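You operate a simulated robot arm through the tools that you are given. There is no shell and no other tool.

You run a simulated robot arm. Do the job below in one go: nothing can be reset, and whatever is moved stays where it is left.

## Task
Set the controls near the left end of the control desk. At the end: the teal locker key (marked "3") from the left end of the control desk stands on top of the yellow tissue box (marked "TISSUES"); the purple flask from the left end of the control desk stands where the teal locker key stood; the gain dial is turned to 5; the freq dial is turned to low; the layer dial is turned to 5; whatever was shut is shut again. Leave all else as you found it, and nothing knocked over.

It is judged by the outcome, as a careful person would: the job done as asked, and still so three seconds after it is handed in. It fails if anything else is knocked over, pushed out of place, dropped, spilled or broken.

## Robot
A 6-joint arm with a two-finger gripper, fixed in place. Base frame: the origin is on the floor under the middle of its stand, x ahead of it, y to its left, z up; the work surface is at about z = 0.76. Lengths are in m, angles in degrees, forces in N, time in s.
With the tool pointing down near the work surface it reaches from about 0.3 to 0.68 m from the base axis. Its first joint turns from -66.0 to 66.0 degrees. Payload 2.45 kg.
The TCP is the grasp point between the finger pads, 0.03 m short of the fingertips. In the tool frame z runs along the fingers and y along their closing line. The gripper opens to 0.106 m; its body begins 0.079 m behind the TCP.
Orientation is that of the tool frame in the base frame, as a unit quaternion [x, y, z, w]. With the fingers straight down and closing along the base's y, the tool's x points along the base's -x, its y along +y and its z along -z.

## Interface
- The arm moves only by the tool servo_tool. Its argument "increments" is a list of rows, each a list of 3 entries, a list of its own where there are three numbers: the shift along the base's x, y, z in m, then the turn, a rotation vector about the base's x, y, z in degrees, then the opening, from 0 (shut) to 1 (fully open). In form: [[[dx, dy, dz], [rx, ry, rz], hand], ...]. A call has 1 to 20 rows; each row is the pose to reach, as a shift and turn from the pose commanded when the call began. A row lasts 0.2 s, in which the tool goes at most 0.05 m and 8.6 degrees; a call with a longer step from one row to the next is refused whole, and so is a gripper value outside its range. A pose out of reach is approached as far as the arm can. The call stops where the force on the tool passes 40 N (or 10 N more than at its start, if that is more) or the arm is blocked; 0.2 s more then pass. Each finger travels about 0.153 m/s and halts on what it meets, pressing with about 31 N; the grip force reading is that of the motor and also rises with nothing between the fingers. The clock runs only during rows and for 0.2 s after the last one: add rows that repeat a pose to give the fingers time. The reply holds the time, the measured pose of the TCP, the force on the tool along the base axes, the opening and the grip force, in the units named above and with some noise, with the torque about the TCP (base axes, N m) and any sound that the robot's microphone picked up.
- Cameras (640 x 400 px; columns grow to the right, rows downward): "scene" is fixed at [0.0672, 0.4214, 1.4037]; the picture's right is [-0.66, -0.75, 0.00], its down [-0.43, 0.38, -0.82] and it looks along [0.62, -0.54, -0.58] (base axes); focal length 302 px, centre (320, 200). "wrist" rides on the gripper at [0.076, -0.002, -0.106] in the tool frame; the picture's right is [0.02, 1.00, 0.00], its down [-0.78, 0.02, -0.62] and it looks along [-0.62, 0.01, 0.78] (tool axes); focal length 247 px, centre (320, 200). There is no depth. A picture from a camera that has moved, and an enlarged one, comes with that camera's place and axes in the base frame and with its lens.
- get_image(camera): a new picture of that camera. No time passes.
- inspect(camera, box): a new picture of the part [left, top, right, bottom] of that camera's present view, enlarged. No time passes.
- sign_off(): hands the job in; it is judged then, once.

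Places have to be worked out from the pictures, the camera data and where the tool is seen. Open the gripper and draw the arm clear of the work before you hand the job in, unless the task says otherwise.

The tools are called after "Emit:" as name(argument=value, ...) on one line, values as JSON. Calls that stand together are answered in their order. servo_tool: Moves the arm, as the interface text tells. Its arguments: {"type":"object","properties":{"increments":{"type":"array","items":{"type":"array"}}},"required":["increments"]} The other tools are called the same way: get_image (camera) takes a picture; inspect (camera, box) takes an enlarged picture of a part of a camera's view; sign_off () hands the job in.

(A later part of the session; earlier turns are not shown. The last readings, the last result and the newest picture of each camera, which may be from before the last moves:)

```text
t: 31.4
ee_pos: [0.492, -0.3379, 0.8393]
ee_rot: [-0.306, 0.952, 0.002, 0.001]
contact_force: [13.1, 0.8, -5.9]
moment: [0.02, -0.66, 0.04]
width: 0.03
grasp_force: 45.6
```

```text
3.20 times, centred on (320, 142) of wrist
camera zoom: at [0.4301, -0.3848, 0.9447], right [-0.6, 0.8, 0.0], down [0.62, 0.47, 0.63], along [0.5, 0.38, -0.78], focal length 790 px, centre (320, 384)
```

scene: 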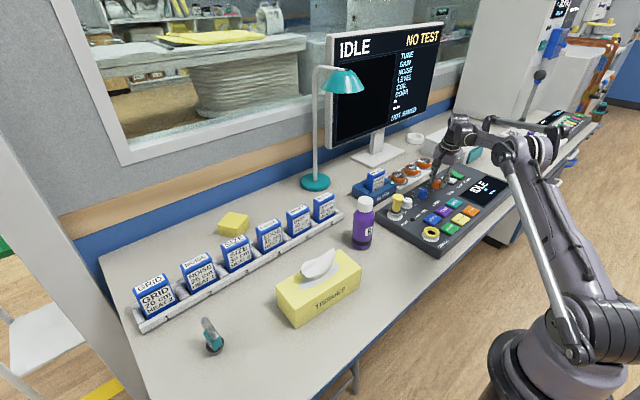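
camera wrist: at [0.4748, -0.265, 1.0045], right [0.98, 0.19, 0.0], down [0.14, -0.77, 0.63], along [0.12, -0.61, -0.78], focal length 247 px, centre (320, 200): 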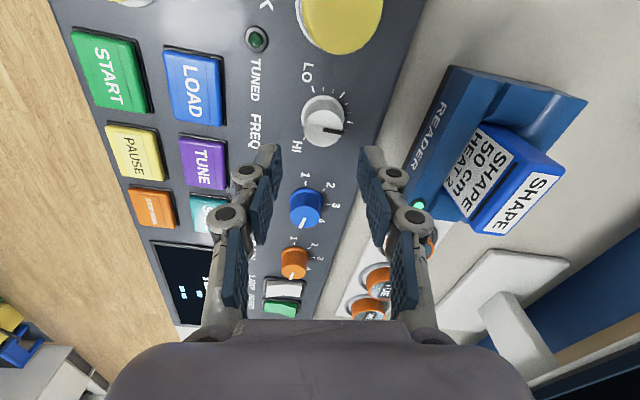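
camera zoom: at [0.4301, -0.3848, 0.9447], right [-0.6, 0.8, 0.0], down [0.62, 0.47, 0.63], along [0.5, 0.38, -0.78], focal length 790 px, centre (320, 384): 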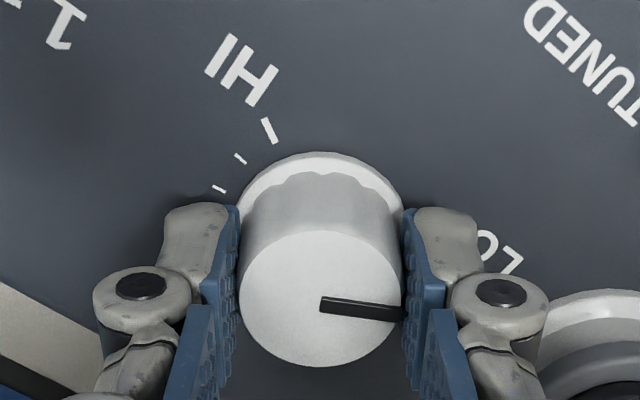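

The pointer is now at about 120°. I release and rise to check it.

Emit:
servo_tool(increments=[[[0.0, 0.0, 0.0], [0, 0, 0], 0.44], [[0.0, 0.0, 0.0], [0, 0, 0], 0.44], [[0.0, 0.0, 0.01], [0, 0, 0], 0.44], [[0.0, 0.0, 0.03], [0, 0, 0], 0.44], [[0.0, 0.0, 0.06], [0, 0, 0], 0.44], [[0.0, 0.0, 0.1], [0, 0, 0], 0.44]])

Emit:
inspect(camera="wrist", box=[220, 50, 420, 175])

Emit:
get_image(camera="wrist")

```text
t: 32.8
ee_pos: [0.4924, -0.3367, 0.9391]
ee_rot: [-0.305, 0.952, 0.003, 0.002]
contact_force: [-0.2, 0.5, 0.0]
moment: [-0.03, 0.03, -0.03]
width: 0.0468
grasp_force: 0.0
```

```text
3.20 times, centred on (320, 112) of wrist
camera zoom: at [0.4294, -0.3839, 1.0444], right [-0.6, 0.8, 0.0], down [0.63, 0.47, 0.63], along [0.5, 0.38, -0.78], focal length 790 px, centre (320, 480)
```

zoom: 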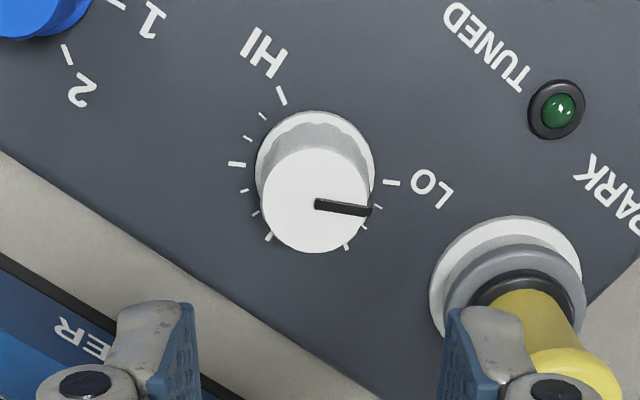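

```text
taken
camera wrist: at [0.4294, -0.3839, 1.0444], right [-0.6, 0.8, 0.0], down [0.63, 0.47, 0.63], along [0.5, 0.38, -0.78], focal length 247 px, centre (320, 200)
```

wrist: 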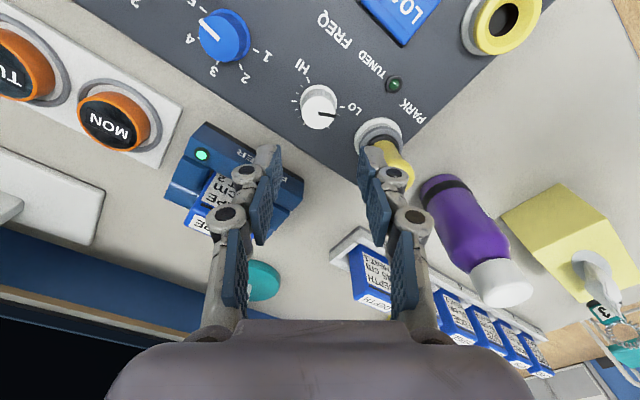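

All three dials are now set: GAIN 5, LAYER 5, FREQ at the LO mark (about 119°). Next I rise, turn the hand back to φ=0 and travel over to view the key.

Emit:
servo_tool(increments=[[[-0.01, 0.0, 0.03], [0, 0, -7], 0.6], [[-0.02, 0.0, 0.07], [0, 0, -14], 0.8], [[-0.04, 0.01, 0.11], [0, 0, -21], 1], [[-0.06, 0.04, 0.12], [0, 0, -28], 1], [[-0.075, 0.08, 0.12], [0, 0, -35.4], 1], [[-0.08, 0.127, 0.12], [0, 0, -35.4], 1], [[-0.08, 0.175, 0.12], [0, 0, -35.4], 1], [[-0.08, 0.223, 0.12], [0, 0, -35.4], 1], [[-0.08, 0.271, 0.12], [0, 0, -35.4], 1], [[-0.08, 0.319, 0.12], [0, 0, -35.4], 1], [[-0.08, 0.367, 0.12], [0, 0, -35.4], 1], [[-0.08, 0.415, 0.12], [0, 0, -35.4], 1], [[-0.08, 0.463, 0.12], [0, 0, -35.4], 1], [[-0.08, 0.511, 0.12], [0, 0, -35.4], 1], [[-0.08, 0.559, 0.12], [0, 0, -35.4], 1], [[-0.08, 0.607, 0.12], [0, 0, -35.4], 1], [[-0.08, 0.65, 0.1], [0, 0, -35.4], 1], [[-0.08, 0.67, 0.06], [0, 0, -35.4], 1]])

Emit:
get_image(camera="wrist")

Emit:
get_image(camera="scene")

```text
t: 36.6
ee_pos: [0.4111, 0.3329, 1.0008]
ee_rot: [-0.001, 1.0, 0.002, 0.003]
contact_force: [-0.8, -0.9, 0.2]
moment: [-0.04, -0.01, 0.02]
width: 0.1059
grasp_force: 0.1
```

```text
taken
camera wrist: at [0.3345, 0.3315, 1.1059], right [-0.02, 1.0, 0.0], down [0.78, 0.02, 0.63], along [0.63, 0.02, -0.78], focal length 247 px, centre (320, 200)
```

wrist: 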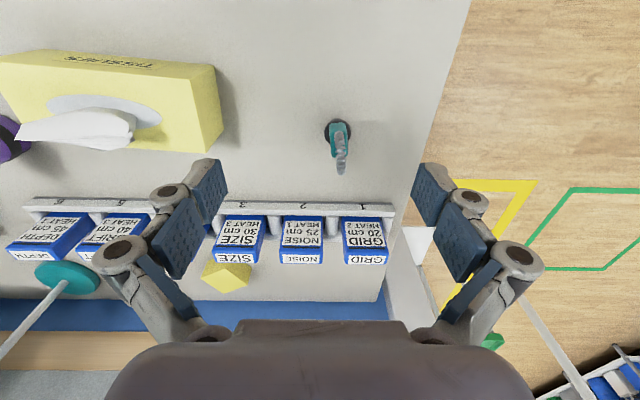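

```text
taken
```

scene: 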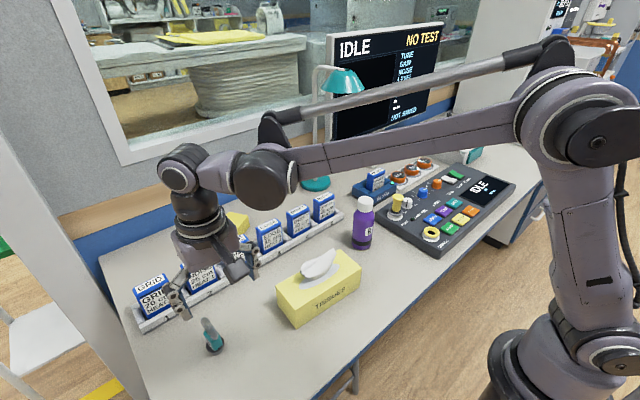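

Emit:
inspect(camera="wrist", box=[280, 90, 400, 190])

Emit:
inspect(camera="scene", box=[170, 290, 270, 370])

Emit:
inspect(camera="wrist", box=[0, 40, 230, 180])

```text
4.00 times, centred on (340, 140) of wrist
camera zoom: at [0.3345, 0.3315, 1.1059], right [-0.02, 1.0, 0.0], down [0.78, 0.02, 0.63], along [0.63, 0.02, -0.78], focal length 988 px, centre (240, 440)
```

zoom: 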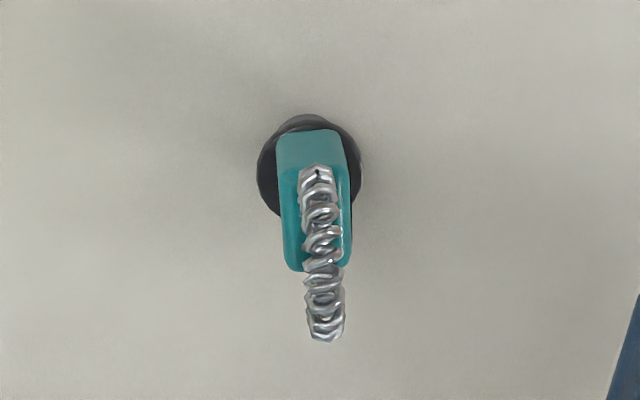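

```text
5.00 times, centred on (220, 330) of scene
camera zoom: at [0.0672, 0.4214, 1.4037], right [-0.66, -0.75, 0.0], down [-0.43, 0.38, -0.82], along [0.62, -0.54, -0.58], focal length 1512 px, centre (820, -450)
```

zoom: 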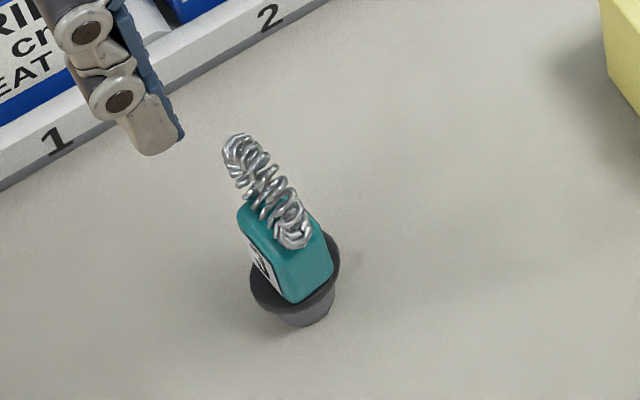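

```text
2.78 times, centred on (115, 110) of wrist
camera zoom: at [0.3345, 0.3315, 1.1059], right [-0.02, 1.0, 0.0], down [0.78, 0.02, 0.63], along [0.63, 0.02, -0.78], focal length 687 px, centre (890, 450)
```

zoom: 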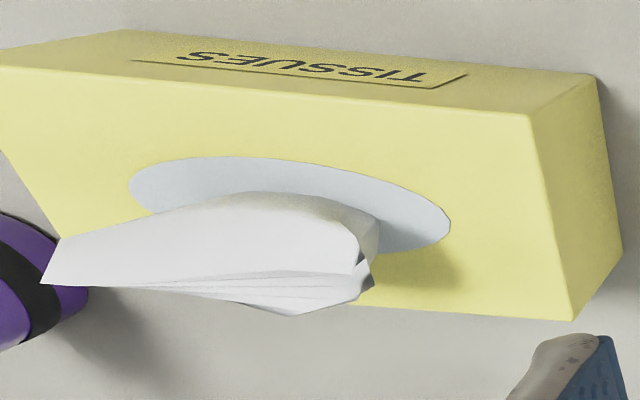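

The key stands on a small tapered foot. Its coil ring lies roughly in the x–z plane, so closing along y should let the ring sit between the fingers. I go lower for a better look at the fob.

Emit:
servo_tool(increments=[[[0.0, 0.015, -0.03], [0, 0, 0], 1], [[0.0, 0.03, -0.06], [0, 0, 0], 1], [[0.0, 0.035, -0.09], [0, 0, 0], 1]])

Emit:
get_image(camera="wrist")

Emit:
inspect(camera="wrist", box=[250, 70, 390, 170])

Emit:
inspect(camera="scene", box=[190, 310, 240, 360])

```text
t: 37.4
ee_pos: [0.4112, 0.3675, 0.9107]
ee_rot: [-0.001, 1.0, 0.001, 0.003]
contact_force: [-0.5, 0.8, -0.1]
moment: [-0.02, -0.04, 0.01]
width: 0.1058
grasp_force: 0.0
```

```text
taken
camera wrist: at [0.3337, 0.365, 1.0156], right [-0.02, 1.0, 0.0], down [0.78, 0.02, 0.63], along [0.63, 0.02, -0.78], focal length 247 px, centre (320, 200)
```

wrist: 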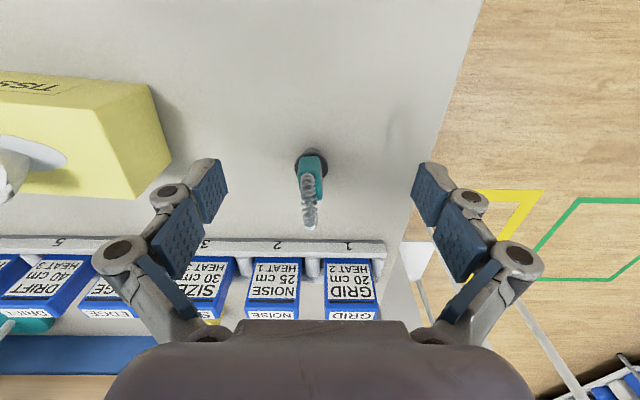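

```text
4.00 times, centred on (320, 120) of wrist
camera zoom: at [0.3337, 0.365, 1.0156], right [-0.02, 1.0, 0.0], down [0.78, 0.02, 0.63], along [0.63, 0.02, -0.78], focal length 988 px, centre (320, 520)
```

zoom: 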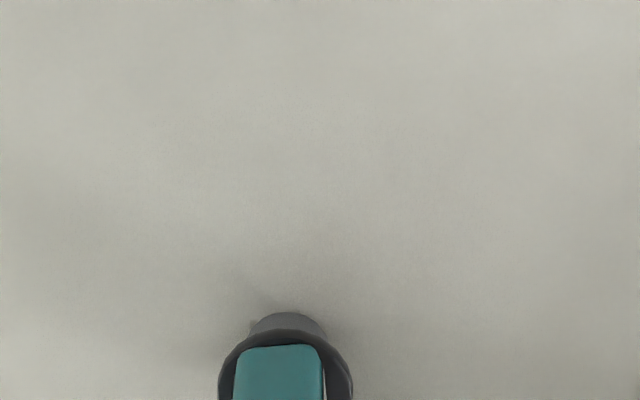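

```text
8.00 times, centred on (215, 335) of scene
camera zoom: at [0.0672, 0.4214, 1.4037], right [-0.66, -0.75, 0.0], down [-0.43, 0.38, -0.82], along [0.62, -0.54, -0.58], focal length 2418 px, centre (1160, -880)
```

zoom: 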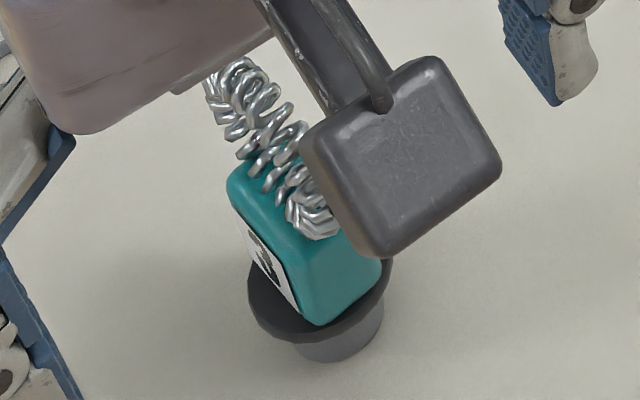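

Emit:
inspect(camera="wrist", box=[260, 130, 370, 240])

```text
3.64 times, centred on (315, 185) of wrist
camera zoom: at [0.3337, 0.365, 1.0156], right [-0.02, 1.0, 0.0], down [0.78, 0.02, 0.63], along [0.63, 0.02, -0.78], focal length 898 px, centre (338, 254)
```

zoom: 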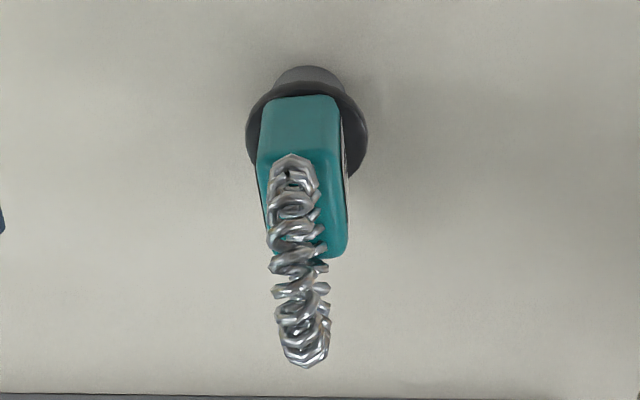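

The fob is about 0.022 wide in y and 0.036 long in x, centred near (0.472, 0.360). Its top is at z≈0.824, the ring reaches about 0.88, and it is yawed about +6°. I rise, centre above it with φ≈+6°, and check.

Emit:
servo_tool(increments=[[[0.0, 0.0, 0.04], [0, 0, 0], 0.8], [[0.03, -0.004, 0.045], [0, 0, 6], 0.7], [[0.061, -0.0075, 0.045], [0, 0, 6], 0.6], [[0.061, -0.0075, 0.045], [0, 0, 6], 0.6]])

Emit:
get_image(camera="wrist")

Emit:
inspect(camera="wrist", box=[260, 60, 380, 180])

Emit:
inspect(camera="scene", box=[150, 260, 290, 370])

```text
t: 38.4
ee_pos: [0.4737, 0.3605, 0.9546]
ee_rot: [-0.054, 0.999, 0.001, 0.003]
contact_force: [-0.4, 0.2, 0.6]
moment: [0.0, 0.0, 0.01]
width: 0.0634
grasp_force: 0.0
```

```text
taken
camera wrist: at [0.3966, 0.3492, 1.0603], right [-0.13, 0.99, 0.0], down [0.77, 0.1, 0.63], along [0.62, 0.08, -0.78], focal length 247 px, centre (320, 200)
```

wrist: 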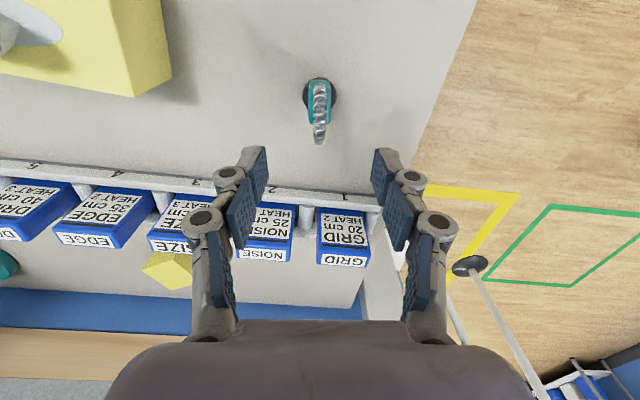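

```text
3.33 times, centred on (320, 120) of wrist
camera zoom: at [0.3966, 0.3492, 1.0603], right [-0.13, 0.99, 0.0], down [0.77, 0.1, 0.63], along [0.62, 0.08, -0.78], focal length 823 px, centre (320, 467)
```

zoom: 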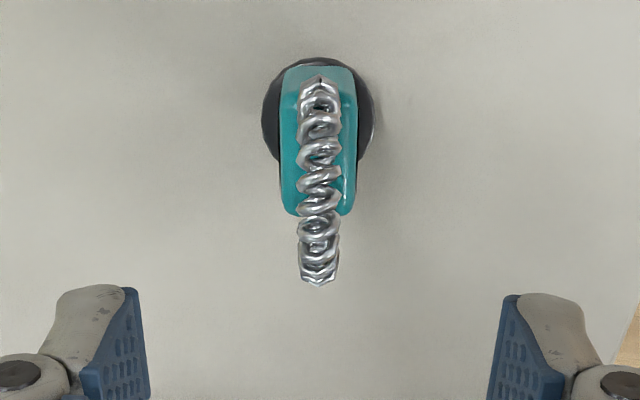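

```text
3.64 times, centred on (220, 315) of scene
camera zoom: at [0.0672, 0.4213, 1.4037], right [-0.66, -0.75, 0.0], down [-0.43, 0.38, -0.82], along [0.62, -0.54, -0.58], focal length 1099 px, centre (684, -218)
```

zoom: 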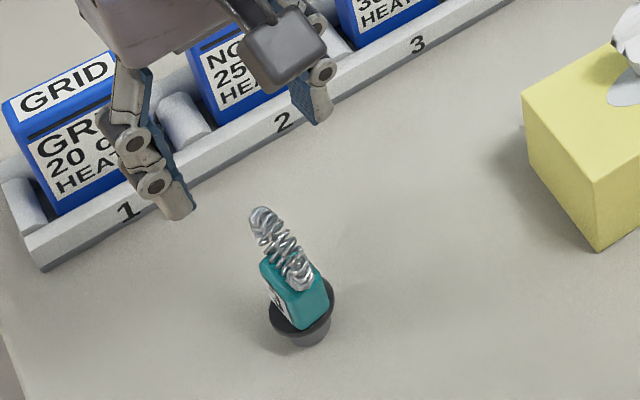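

The fob edges now look square with the hand. The key axis is near (0.4735, 0.3585), about 2 mm to the -y side. I correct and descend to z≈0.85 before a final check.

Emit:
servo_tool(increments=[[[0.001, -0.0022, -0.03], [0, 0, 0], 0.6], [[0.001, -0.0022, -0.06], [0, 0, 0], 0.6], [[0.001, -0.0022, -0.09], [0, 0, 0], 0.6], [[0.001, -0.0022, -0.105], [0, 0, 0], 0.6]])

Emit:
get_image(camera="wrist")

Emit:
inspect(camera="scene", box=[150, 260, 290, 370])

```text
t: 39.4
ee_pos: [0.4728, 0.3588, 0.8491]
ee_rot: [-0.054, 0.999, 0.002, 0.002]
contact_force: [-0.2, -0.1, 0.3]
moment: [-0.03, 0.03, -0.03]
width: 0.0639
grasp_force: 0.0
```

```text
taken
camera wrist: at [0.3968, 0.3486, 0.9544], right [-0.13, 0.99, 0.0], down [0.77, 0.1, 0.63], along [0.62, 0.08, -0.78], focal length 247 px, centre (320, 200)
```

wrist: 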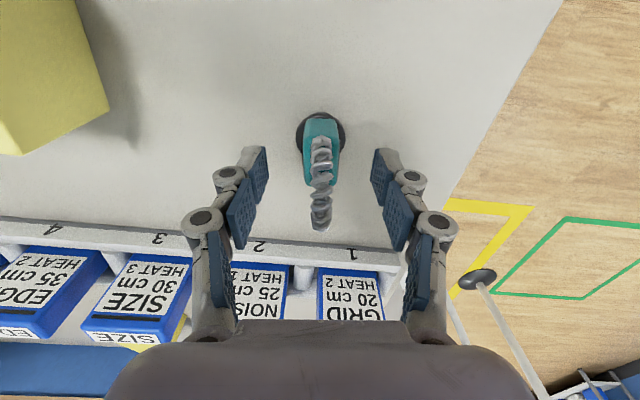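

```text
3.64 times, centred on (220, 315) of scene
camera zoom: at [0.0672, 0.4214, 1.4037], right [-0.66, -0.75, 0.0], down [-0.43, 0.38, -0.82], along [0.62, -0.54, -0.58], focal length 1099 px, centre (684, -218)
```

zoom: 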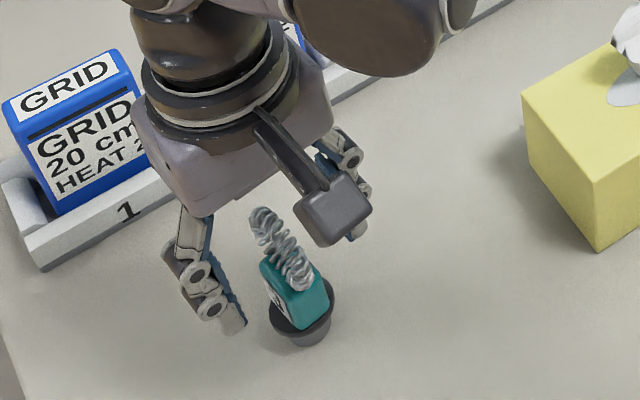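

The fingers straddle the key with the ring between them. I descend to z≈0.828 and close.

Emit:
servo_tool(increments=[[[0.0, 0.0, -0.012], [0, 0, 0], 0.6], [[0.0, 0.0, -0.021], [0, 0, 0], 0.5], [[0.0, 0.0, -0.021], [0, 0, 0], 0.4], [[0.0, 0.0, -0.021], [0, 0, 0], 0.3]])

Emit:
get_image(camera="wrist")

Emit:
inspect(camera="wrist", box=[250, 100, 390, 240])

```text
t: 40.4
ee_pos: [0.4722, 0.3583, 0.8287]
ee_rot: [-0.053, 0.999, 0.003, 0.002]
contact_force: [-0.3, -0.5, -0.7]
moment: [0.01, 0.03, 0.01]
width: 0.0318
grasp_force: 0.1
```

```text
taken
camera wrist: at [0.3961, 0.3477, 0.9331], right [-0.13, 0.99, 0.0], down [0.77, 0.1, 0.63], along [0.62, 0.08, -0.78], focal length 247 px, centre (320, 200)
```

wrist: 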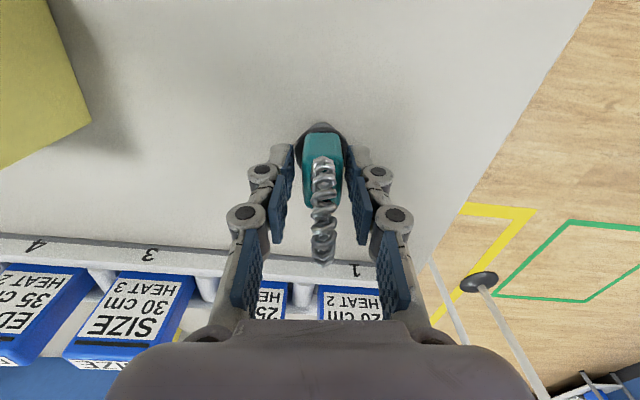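

```text
2.86 times, centred on (320, 170) of wrist
camera zoom: at [0.3961, 0.3477, 0.9331], right [-0.13, 0.99, 0.0], down [0.77, 0.1, 0.63], along [0.62, 0.08, -0.78], focal length 706 px, centre (320, 286)
```

zoom: 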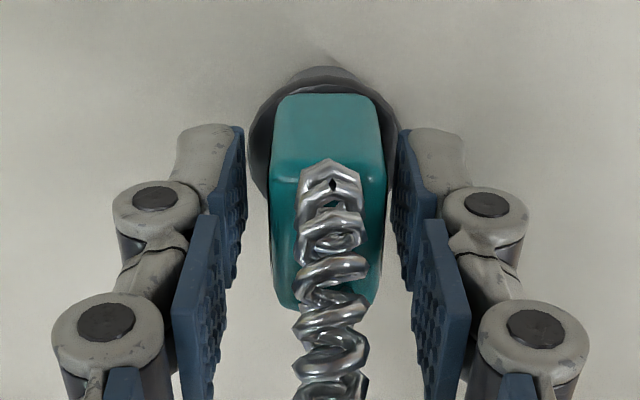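

The fob is about 1 mm toward +y between the pads. I centre and close on it.

Emit:
servo_tool(increments=[[[0.0, 0.0013, 0.0], [0, 0, 0], 0.29], [[0.0, 0.0013, 0.0], [0, 0, 0], 0.22], [[0.0, 0.0013, 0.0], [0, 0, 0], 0.15], [[0.0, 0.0013, 0.0], [0, 0, 0], 0.1], [[0.0, 0.0013, 0.0], [0, 0, 0], 0.1]])

Emit:
inspect(camera="wrist", box=[250, 100, 390, 240])

```text
t: 41.6
ee_pos: [0.4737, 0.3587, 0.8287]
ee_rot: [-0.054, 0.999, 0.002, 0.002]
contact_force: [0.1, -0.2, -0.4]
moment: [0.03, 0.0, 0.01]
width: 0.0207
grasp_force: 31.4
```

```text
2.86 times, centred on (320, 170) of wrist
camera zoom: at [0.3962, 0.3489, 0.9334], right [-0.13, 0.99, 0.0], down [0.77, 0.1, 0.63], along [0.62, 0.08, -0.78], focal length 706 px, centre (320, 286)
```

zoom: 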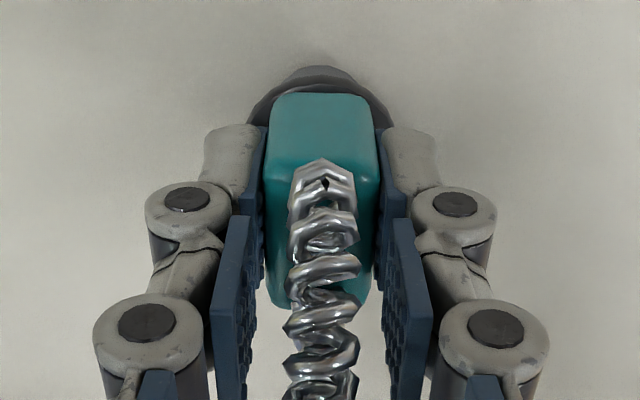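

The key is held at a width of 0.0207. Its spot is near (0.4725, 0.359), with the TCP at z=0.8287. I lift it straight up.

Emit:
servo_tool(increments=[[[0.0, 0.0, 0.01], [0, 0, 0], 0.1], [[0.0, 0.0, 0.03], [0, 0, 0], 0.1], [[0.0, 0.0, 0.06], [0, 0, 0], 0.1], [[0.0, 0.0, 0.1], [0, 0, 0], 0.1], [[0.0, 0.0, 0.14], [0, 0, 0], 0.1], [[0.0, 0.0, 0.17], [0, 0, 0], 0.1]])

Emit:
get_image(camera="wrist")

Emit:
get_image(camera="scene")

```text
t: 43.0
ee_pos: [0.4704, 0.3578, 0.9992]
ee_rot: [-0.053, 0.999, 0.002, 0.002]
contact_force: [0.0, -0.8, -0.8]
moment: [0.0, -0.01, 0.02]
width: 0.0207
grasp_force: 31.0
```

```text
taken
camera wrist: at [0.3945, 0.3479, 1.104], right [-0.13, 0.99, 0.0], down [0.77, 0.1, 0.63], along [0.62, 0.08, -0.78], focal length 247 px, centre (320, 200)
```

wrist: 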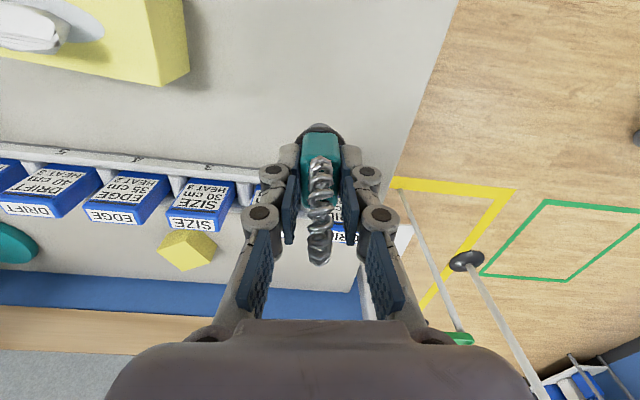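

```text
taken
```

scene: 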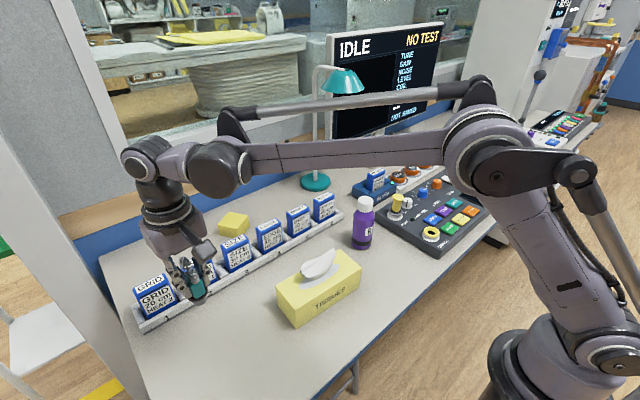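

The key is up cleanly. I carry it at z≈1.0 to above the +y end of the tissue box at about (0.44, 0.18) and look.

Emit:
servo_tool(increments=[[[-0.006, -0.036, 0.0], [0, 0, 0], 0.1], [[-0.012, -0.072, 0.0], [0, 0, 0], 0.1], [[-0.018, -0.108, 0.0], [0, 0, 0], 0.1], [[-0.024, -0.144, 0.0], [0, 0, 0], 0.1], [[-0.0304, -0.1768, 0.0], [0, 0, 0], 0.1], [[-0.0304, -0.1768, 0.0], [0, 0, 0], 0.1]])

Emit:
get_image(camera="wrist")

Emit:
inspect(camera="scene", box=[220, 200, 390, 330])

```text
t: 44.4
ee_pos: [0.4434, 0.1818, 0.9985]
ee_rot: [-0.054, 0.999, 0.002, 0.003]
contact_force: [-0.4, 0.6, 0.3]
moment: [0.01, 0.0, -0.02]
width: 0.0207
grasp_force: 30.7
```

```text
taken
camera wrist: at [0.3674, 0.1711, 1.1045], right [-0.13, 0.99, 0.0], down [0.77, 0.1, 0.63], along [0.62, 0.08, -0.78], focal length 247 px, centre (320, 200)
```

wrist: 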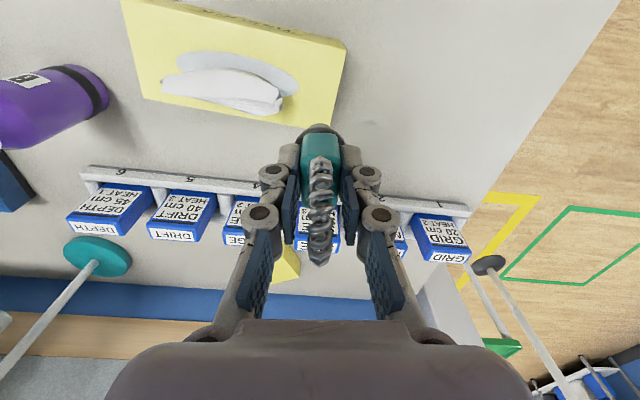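

```text
3.08 times, centred on (305, 265) of scene
camera zoom: at [0.0672, 0.4213, 1.4037], right [-0.66, -0.75, 0.0], down [-0.43, 0.38, -0.82], along [0.62, -0.54, -0.58], focal length 930 px, centre (366, 0)
```

zoom: 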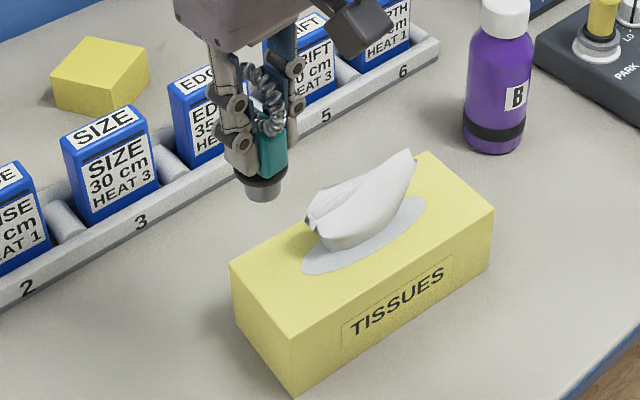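

The box top spans about x 0.394–0.472 and y 0.002–0.198, and the tissue oval ends at y≈0.159. So the key goes at about (0.433, 0.180). I turn it +90° at height so the fingers flank along x, clear of the tissue.

Emit:
servo_tool(increments=[[[-0.001, 0.0, 0.0], [0, 0, 8.2], 0.1], [[-0.002, 0.0, 0.0], [0, 0, 16.4], 0.1], [[-0.003, 0.0, 0.0], [0, 0, 24.6], 0.1], [[-0.004, -0.0005, 0.0], [0, 0, 32.8], 0.1], [[-0.005, -0.001, 0.0], [0, 0, 41.0], 0.1], [[-0.006, -0.001, 0.0], [0, 0, 49.2], 0.1], [[-0.007, -0.001, 0.0], [0, 0, 57.4], 0.1], [[-0.008, -0.0012, 0.0], [0, 0, 65.6], 0.1], [[-0.009, -0.0013, 0.0], [0, 0, 73.8], 0.1], [[-0.0097, -0.0013, 0.0], [0, 0, 82.0], 0.1], [[-0.0097, -0.0013, 0.0], [0, 0, 86], 0.1], [[-0.0097, -0.0013, 0.0], [0, 0, 86], 0.1]])

Emit:
get_image(camera="wrist")

Emit:
inspect(camera="scene", box=[220, 200, 390, 330])

```text
t: 47.0
ee_pos: [0.4335, 0.1806, 0.9971]
ee_rot: [0.721, -0.693, -0.003, -0.001]
contact_force: [0.1, 0.4, 0.1]
moment: [-0.01, -0.01, -0.02]
width: 0.0206
grasp_force: 31.1
```

```text
taken
camera wrist: at [0.4374, 0.1035, 1.1038], right [-1.0, -0.06, 0.0], down [-0.05, 0.78, 0.63], along [-0.04, 0.62, -0.78], focal length 247 px, centre (320, 200)
```

wrist: 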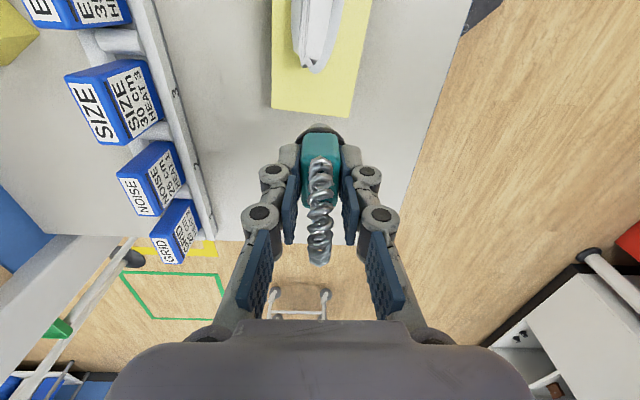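

```text
3.08 times, centred on (305, 265) of scene
camera zoom: at [0.0672, 0.4214, 1.4037], right [-0.66, -0.75, 0.0], down [-0.43, 0.38, -0.82], along [0.62, -0.54, -0.58], focal length 930 px, centre (366, 0)
```

zoom: 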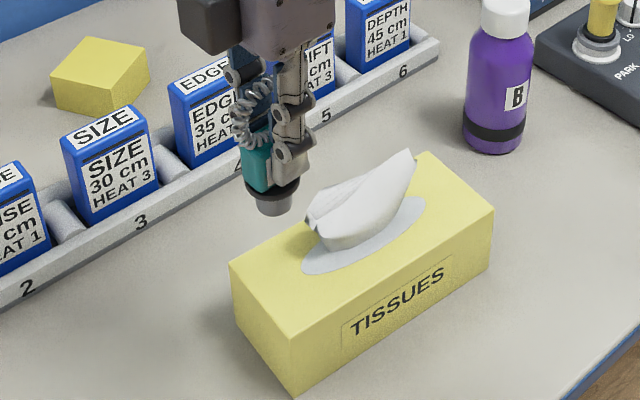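

It is aligned over the box end, with the edge at y≈0.197. I shift +1.5 mm in y and lower most of the way.

Emit:
servo_tool(increments=[[[0.0, 0.0015, -0.03], [0, 0, 0], 0.1], [[0.0, 0.0015, -0.055], [0, 0, 0], 0.1], [[0.0, 0.0015, -0.075], [0, 0, 0], 0.1], [[0.0, 0.0015, -0.086], [0, 0, 0], 0.1], [[0.0, 0.0015, -0.086], [0, 0, 0], 0.1]])

Emit:
inspect(camera="scene", box=[250, 220, 350, 290])

Emit:
get_image(camera="wrist")

```text
t: 48.2
ee_pos: [0.4345, 0.1811, 0.9122]
ee_rot: [0.72, -0.694, -0.003, -0.001]
contact_force: [-0.4, -1.0, -0.2]
moment: [0.02, 0.0, 0.01]
width: 0.0206
grasp_force: 30.9
```

```text
5.71 times, centred on (300, 255) of scene
camera zoom: at [0.0672, 0.4214, 1.4037], right [-0.66, -0.75, 0.0], down [-0.43, 0.38, -0.82], along [0.62, -0.54, -0.58], focal length 1727 px, centre (434, -114)
```

zoom: 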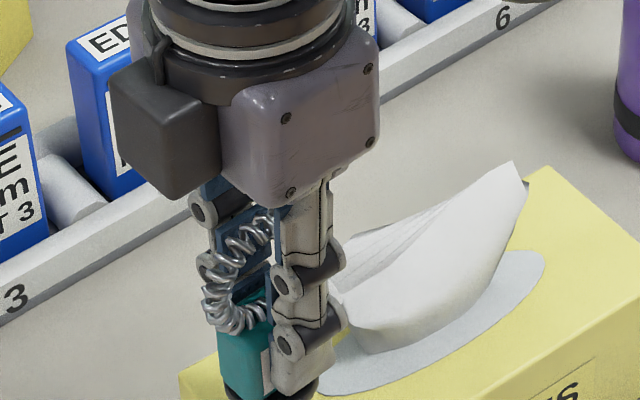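

```text
taken
camera wrist: at [0.4382, 0.1036, 1.0171], right [-1.0, -0.06, 0.0], down [-0.04, 0.78, 0.63], along [-0.04, 0.62, -0.78], focal length 247 px, centre (320, 200)
```

wrist: 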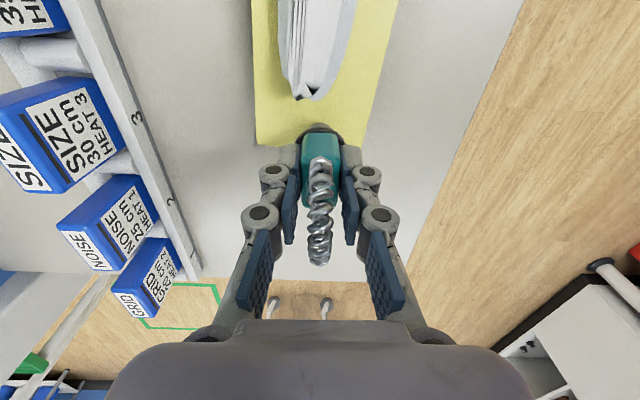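

I check more carefully where the box edge lies relative to the key's foot.

Emit:
inspect(camera="wrist", box=[240, 60, 400, 160])

Emit:
inspect(camera="scene", box=[260, 260, 340, 310])

```text
4.00 times, centred on (320, 110) of wrist
camera zoom: at [0.4382, 0.1036, 1.0171], right [-1.0, -0.06, 0.0], down [-0.04, 0.78, 0.63], along [-0.04, 0.62, -0.78], focal length 988 px, centre (320, 560)
```

zoom: 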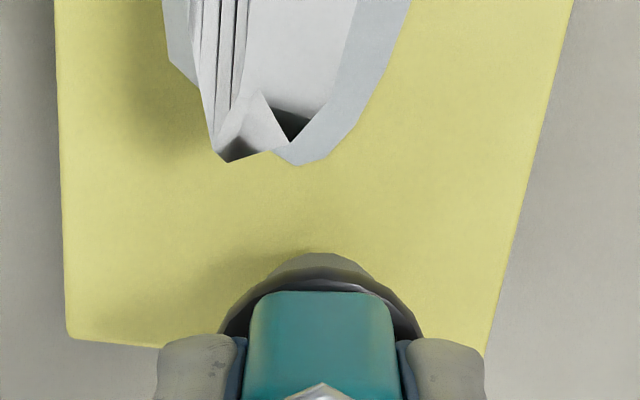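

```text
8.00 times, centred on (300, 285) of scene
camera zoom: at [0.0672, 0.4214, 1.4037], right [-0.66, -0.75, 0.0], down [-0.43, 0.38, -0.82], along [0.62, -0.54, -0.58], focal length 2418 px, centre (480, -480)
```

zoom: 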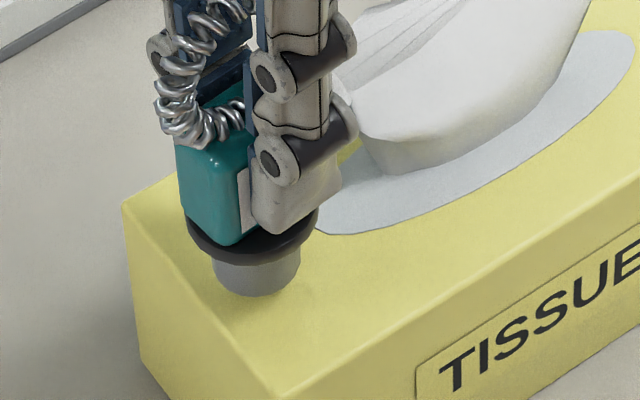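

The foot spans y≈0.171–0.193, too close to the edge at y≈0.194. I shift 5.8 mm toward -y so it centres between the edge and the oval, then lower in small steps.

Emit:
servo_tool(increments=[[[0.001, -0.003, 0.0], [0, 0, 0], 0.1], [[0.002, -0.0058, 0.0], [0, 0, 0], 0.1], [[0.002, -0.0058, -0.004], [0, 0, 0], 0.1], [[0.002, -0.0058, -0.007], [0, 0, 0], 0.1]])

Emit:
inspect(camera="wrist", box=[240, 60, 400, 160])

Emit:
inspect(camera="scene", box=[260, 260, 340, 310])

```text
t: 49.2
ee_pos: [0.4357, 0.177, 0.9034]
ee_rot: [0.72, -0.694, -0.003, -0.001]
contact_force: [-0.7, -0.2, -0.4]
moment: [0.02, 0.02, 0.0]
width: 0.0208
grasp_force: 30.8
```

```text
4.00 times, centred on (320, 110) of wrist
camera zoom: at [0.4402, 0.0995, 1.0105], right [-1.0, -0.06, 0.0], down [-0.04, 0.78, 0.63], along [-0.04, 0.62, -0.78], focal length 988 px, centre (320, 560)
```

zoom: 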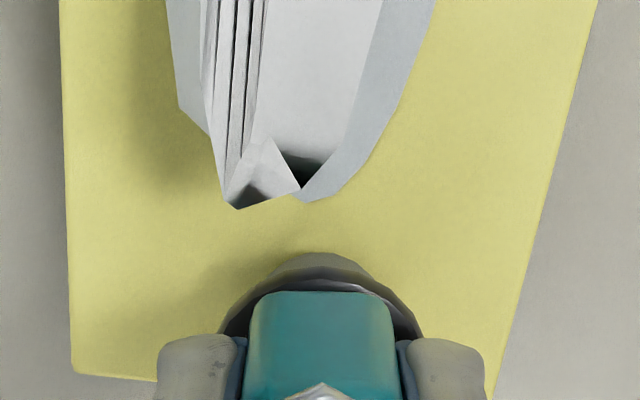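

```text
8.00 times, centred on (300, 285) of scene
camera zoom: at [0.0672, 0.4214, 1.4037], right [-0.66, -0.75, 0.0], down [-0.43, 0.38, -0.82], along [0.62, -0.54, -0.58], focal length 2418 px, centre (480, -480)
```

zoom: 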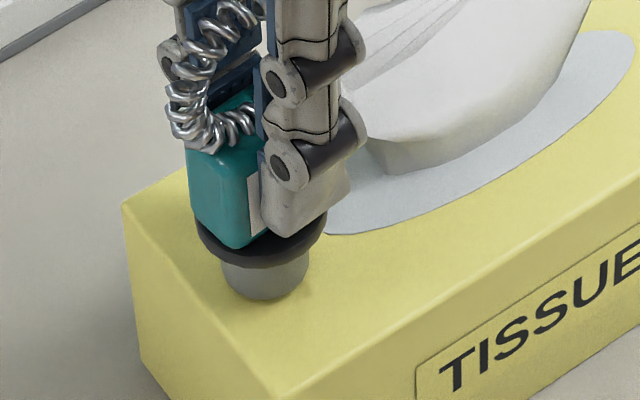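

The position looks good. I lower 1 mm at a time and watch the force.

Emit:
servo_tool(increments=[[[0.0, 0.0, -0.001], [0, 0, 0], 0.1], [[0.0, 0.0, -0.002], [0, 0, 0], 0.1]])

```text
t: 49.8
ee_pos: [0.4349, 0.1773, 0.9016]
ee_rot: [0.72, -0.694, -0.004, 0.0]
contact_force: [0.0, 0.6, -0.2]
moment: [-0.01, -0.02, 0.02]
width: 0.0209
grasp_force: 31.7
```

No contact yet, so I lower further.

Emit:
servo_tool(increments=[[[0.0, 0.0, -0.001], [0, 0, 0], 0.1], [[0.0, 0.0, -0.0015], [0, 0, 0], 0.1]])

Emit:
inspect(camera="scene", box=[260, 260, 340, 310])

```text
t: 50.4
ee_pos: [0.4351, 0.176, 0.9023]
ee_rot: [0.72, -0.694, -0.003, 0.0]
contact_force: [-1.2, 0.9, 25.4]
moment: [0.07, 0.06, 0.03]
width: 0.0204
grasp_force: 31.0
```

```text
8.00 times, centred on (300, 285) of scene
camera zoom: at [0.0668, 0.4212, 1.4038], right [-0.66, -0.75, 0.0], down [-0.43, 0.38, -0.82], along [0.62, -0.54, -0.58], focal length 2418 px, centre (480, -480)
```

zoom: 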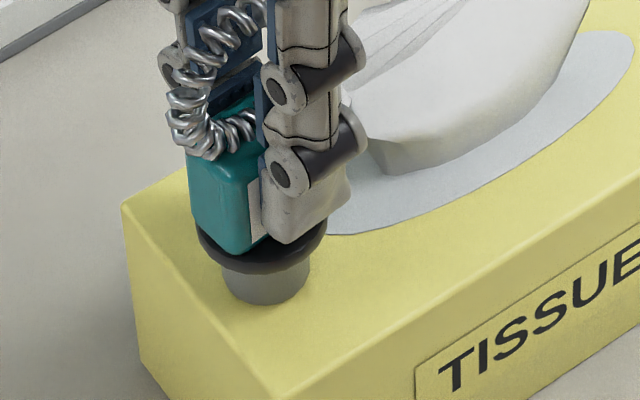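

The foot touched down with 25 N. I ease up 1 mm to lighten it, then open the fingers slowly.

Emit:
servo_tool(increments=[[[0.0, 0.0, 0.001], [0, 0, 0], 0.1], [[0.0, 0.0, 0.001], [0, 0, 0], 0.1]])

```text
t: 51.0
ee_pos: [0.4358, 0.1773, 0.9038]
ee_rot: [0.72, -0.694, -0.003, 0.0]
contact_force: [-0.2, -0.9, 0.4]
moment: [-0.04, -0.01, 0.0]
width: 0.0209
grasp_force: 30.8
```

Emit:
servo_tool(increments=[[[0.0, 0.0, -0.0005], [0, 0, 0], 0.1], [[0.0, 0.0, -0.0005], [0, 0, 0], 0.1]])

```text
t: 51.6
ee_pos: [0.436, 0.1767, 0.9031]
ee_rot: [0.72, -0.694, -0.003, -0.001]
contact_force: [-0.2, 0.1, 1.1]
moment: [0.03, 0.01, 0.0]
width: 0.0209
grasp_force: 30.9
```

The foot now rests lightly on the box with about 1 N. I open the fingers a little and check that it stands.

Emit:
servo_tool(increments=[[[0.0, 0.0, 0.0], [0, 0, 0], 0.22], [[0.0, 0.0, 0.0], [0, 0, 0], 0.28], [[0.0, 0.0, 0.0], [0, 0, 0], 0.34], [[0.0, 0.0, 0.0], [0, 0, 0], 0.38]])

Emit:
inspect(camera="scene", box=[260, 250, 340, 310])

Emit:
inspect(camera="wrist", box=[220, 80, 420, 280])

```text
t: 52.6
ee_pos: [0.4348, 0.1763, 0.9032]
ee_rot: [0.72, -0.694, -0.003, -0.001]
contact_force: [0.3, 0.1, 0.4]
moment: [0.0, -0.01, 0.0]
width: 0.0402
grasp_force: 0.0
```

```text
6.67 times, centred on (300, 280) of scene
camera zoom: at [0.0672, 0.4214, 1.4037], right [-0.66, -0.75, 0.0], down [-0.43, 0.38, -0.82], along [0.62, -0.54, -0.58], focal length 2015 px, centre (453, -333)
```

zoom: 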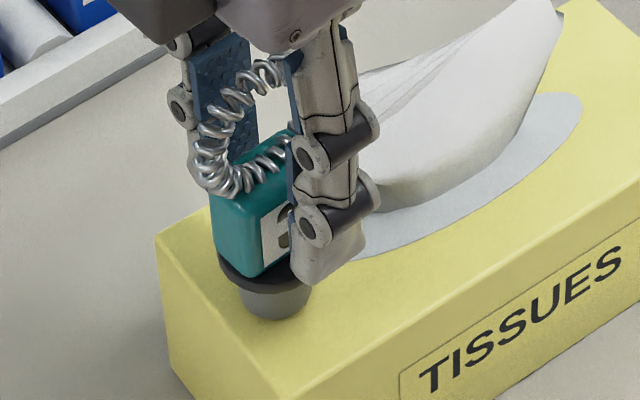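

```text
2.00 times, centred on (320, 180) of wrist
camera zoom: at [0.4403, 0.0992, 1.0082], right [-1.0, -0.06, 0.0], down [-0.04, 0.78, 0.63], along [-0.04, 0.62, -0.78], focal length 494 px, centre (320, 240)
```

zoom: 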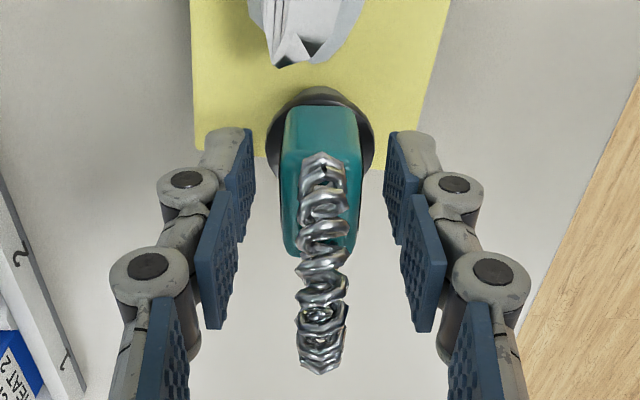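

The key stands free on the box with gaps on both sides. I draw straight up.

Emit:
servo_tool(increments=[[[0.0, 0.0, 0.01], [0, 0, 0], 0.4], [[0.0, 0.0, 0.03], [0, 0, 0], 0.42], [[0.0, 0.0, 0.06], [0, 0, 0], 0.42], [[0.0, 0.0, 0.1], [0, 0, 0], 0.42], [[0.0, 0.0, 0.14], [0, 0, 0], 0.42]])

Emit:
get_image(camera="scene")

Emit:
inspect(camera="scene", box=[220, 200, 390, 330])

```text
t: 53.8
ee_pos: [0.436, 0.1778, 1.0422]
ee_rot: [0.72, -0.694, -0.003, -0.001]
contact_force: [0.2, -0.3, 0.6]
moment: [0.01, 0.02, -0.02]
width: 0.0445
grasp_force: 0.0
```

```text
taken
```

scene: 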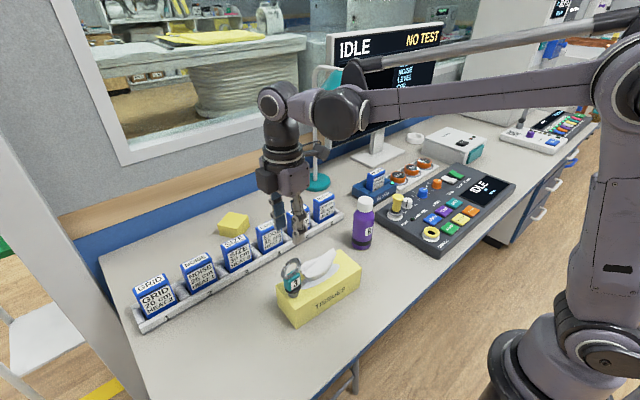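

```text
3.08 times, centred on (305, 265) of scene
camera zoom: at [0.0672, 0.4213, 1.4037], right [-0.66, -0.75, 0.0], down [-0.43, 0.38, -0.82], along [0.62, -0.54, -0.58], focal length 930 px, centre (366, 0)
```

zoom: 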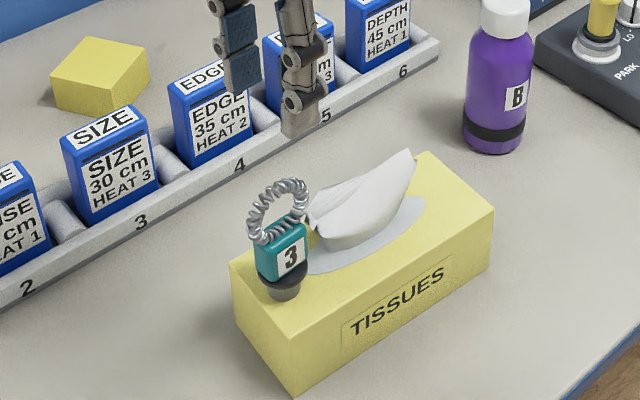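

The key stands upright on the tissue box. Next is the flask: I rise, turn the hand back to φ≈0 and travel to view it.

Emit:
servo_tool(increments=[[[0.0, 0.0, 0.03], [0, 0, -7.7], 0.5], [[0.0, -0.01, 0.05], [0, 0, -15.4], 0.6], [[0.0, -0.04, 0.05], [0, 0, -23.1], 0.7], [[0.0, -0.07, 0.05], [0, 0, -30.8], 0.85], [[0.0, -0.1, 0.05], [0, 0, -38.5], 1], [[0.0, -0.13, 0.05], [0, 0, -46.2], 1], [[0.0, -0.16, 0.05], [0, 0, -53.9], 1], [[0.0, -0.19, 0.05], [0, 0, -61.6], 1], [[0.0, -0.22, 0.05], [0, 0, -69.3], 1], [[0.0, -0.25, 0.05], [0, 0, -77.0], 1], [[0.0, -0.28, 0.05], [0, 0, -84.7], 1], [[0.0, -0.3, 0.05], [0, 0, -92], 1], [[0.0, -0.3, 0.05], [0, 0, -92], 1]])

Emit:
get_image(camera="wrist")

Emit:
get_image(camera="scene")

```text
t: 56.6
ee_pos: [0.4366, -0.1246, 1.093]
ee_rot: [0.0, 1.0, 0.001, 0.003]
contact_force: [-0.5, 0.1, -0.2]
moment: [-0.01, -0.03, 0.04]
width: 0.1062
grasp_force: 0.0
```

```text
taken
camera wrist: at [0.3588, -0.1273, 1.1978], right [-0.02, 1.0, 0.0], down [0.78, 0.02, 0.63], along [0.63, 0.02, -0.78], focal length 247 px, centre (320, 200)
```

wrist: 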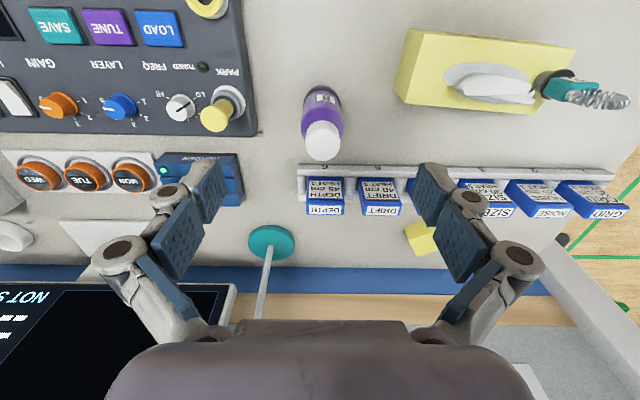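

```text
taken
```

scene: 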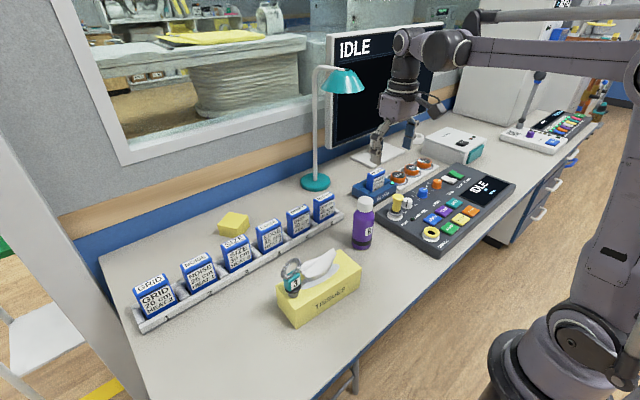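

Emit:
inspect(camera="wrist", box=[260, 70, 380, 180])

Emit:
inspect(camera="scene", box=[310, 180, 410, 260])

```text
3.64 times, centred on (320, 125) of wrist
camera zoom: at [0.3588, -0.1273, 1.1978], right [-0.02, 1.0, 0.0], down [0.78, 0.02, 0.63], along [0.63, 0.02, -0.78], focal length 898 px, centre (320, 473)
```

zoom: 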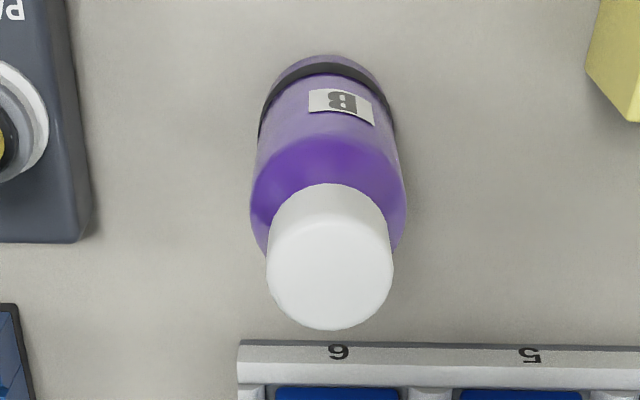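

```text
5.00 times, centred on (360, 220) of scene
camera zoom: at [0.0672, 0.4213, 1.4037], right [-0.66, -0.75, 0.0], down [-0.43, 0.38, -0.82], along [0.62, -0.54, -0.58], focal length 1512 px, centre (120, 100)
```

zoom: 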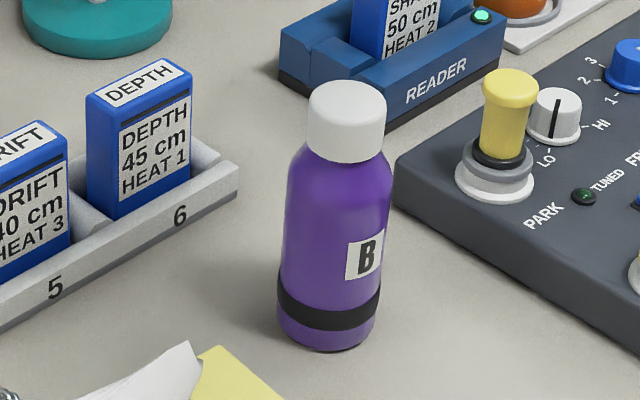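

A fresh measurement puts the flask at about (0.497, -0.120) with a diameter of 0.060 and its top at z≈0.92. I centre above it with the opening at about 0.09.

Emit:
servo_tool(increments=[[[0.03, 0.002, -0.03], [0, 0, 0], 0.9], [[0.06, 0.0045, -0.06], [0, 0, 0], 0.86], [[0.0605, 0.0045, -0.09], [0, 0, 0], 0.86], [[0.0605, 0.0045, -0.09], [0, 0, 0], 0.86]])

Emit:
get_image(camera="wrist")

Emit:
inspect(camera="wrist", box=[220, 40, 420, 200])

```text
t: 57.6
ee_pos: [0.4957, -0.1205, 1.0026]
ee_rot: [-0.001, 1.0, 0.001, 0.002]
contact_force: [0.5, -0.6, 0.6]
moment: [-0.03, 0.01, -0.04]
width: 0.0911
grasp_force: 0.1
```

```text
taken
camera wrist: at [0.4185, -0.1226, 1.1085], right [-0.02, 1.0, 0.0], down [0.78, 0.02, 0.63], along [0.63, 0.02, -0.78], focal length 247 px, centre (320, 200)
```

wrist: 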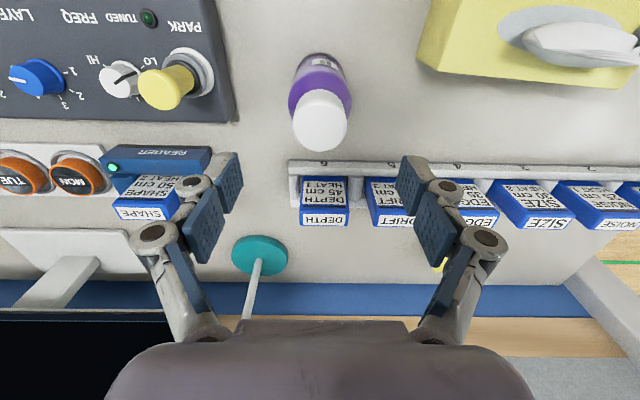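

```text
2.50 times, centred on (320, 120) of wrist
camera zoom: at [0.4185, -0.1226, 1.1085], right [-0.02, 1.0, 0.0], down [0.78, 0.02, 0.63], along [0.63, 0.02, -0.78], focal length 617 px, centre (320, 400)
```

zoom: 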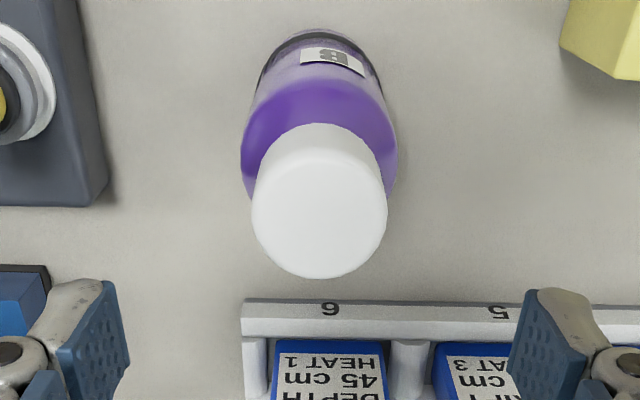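

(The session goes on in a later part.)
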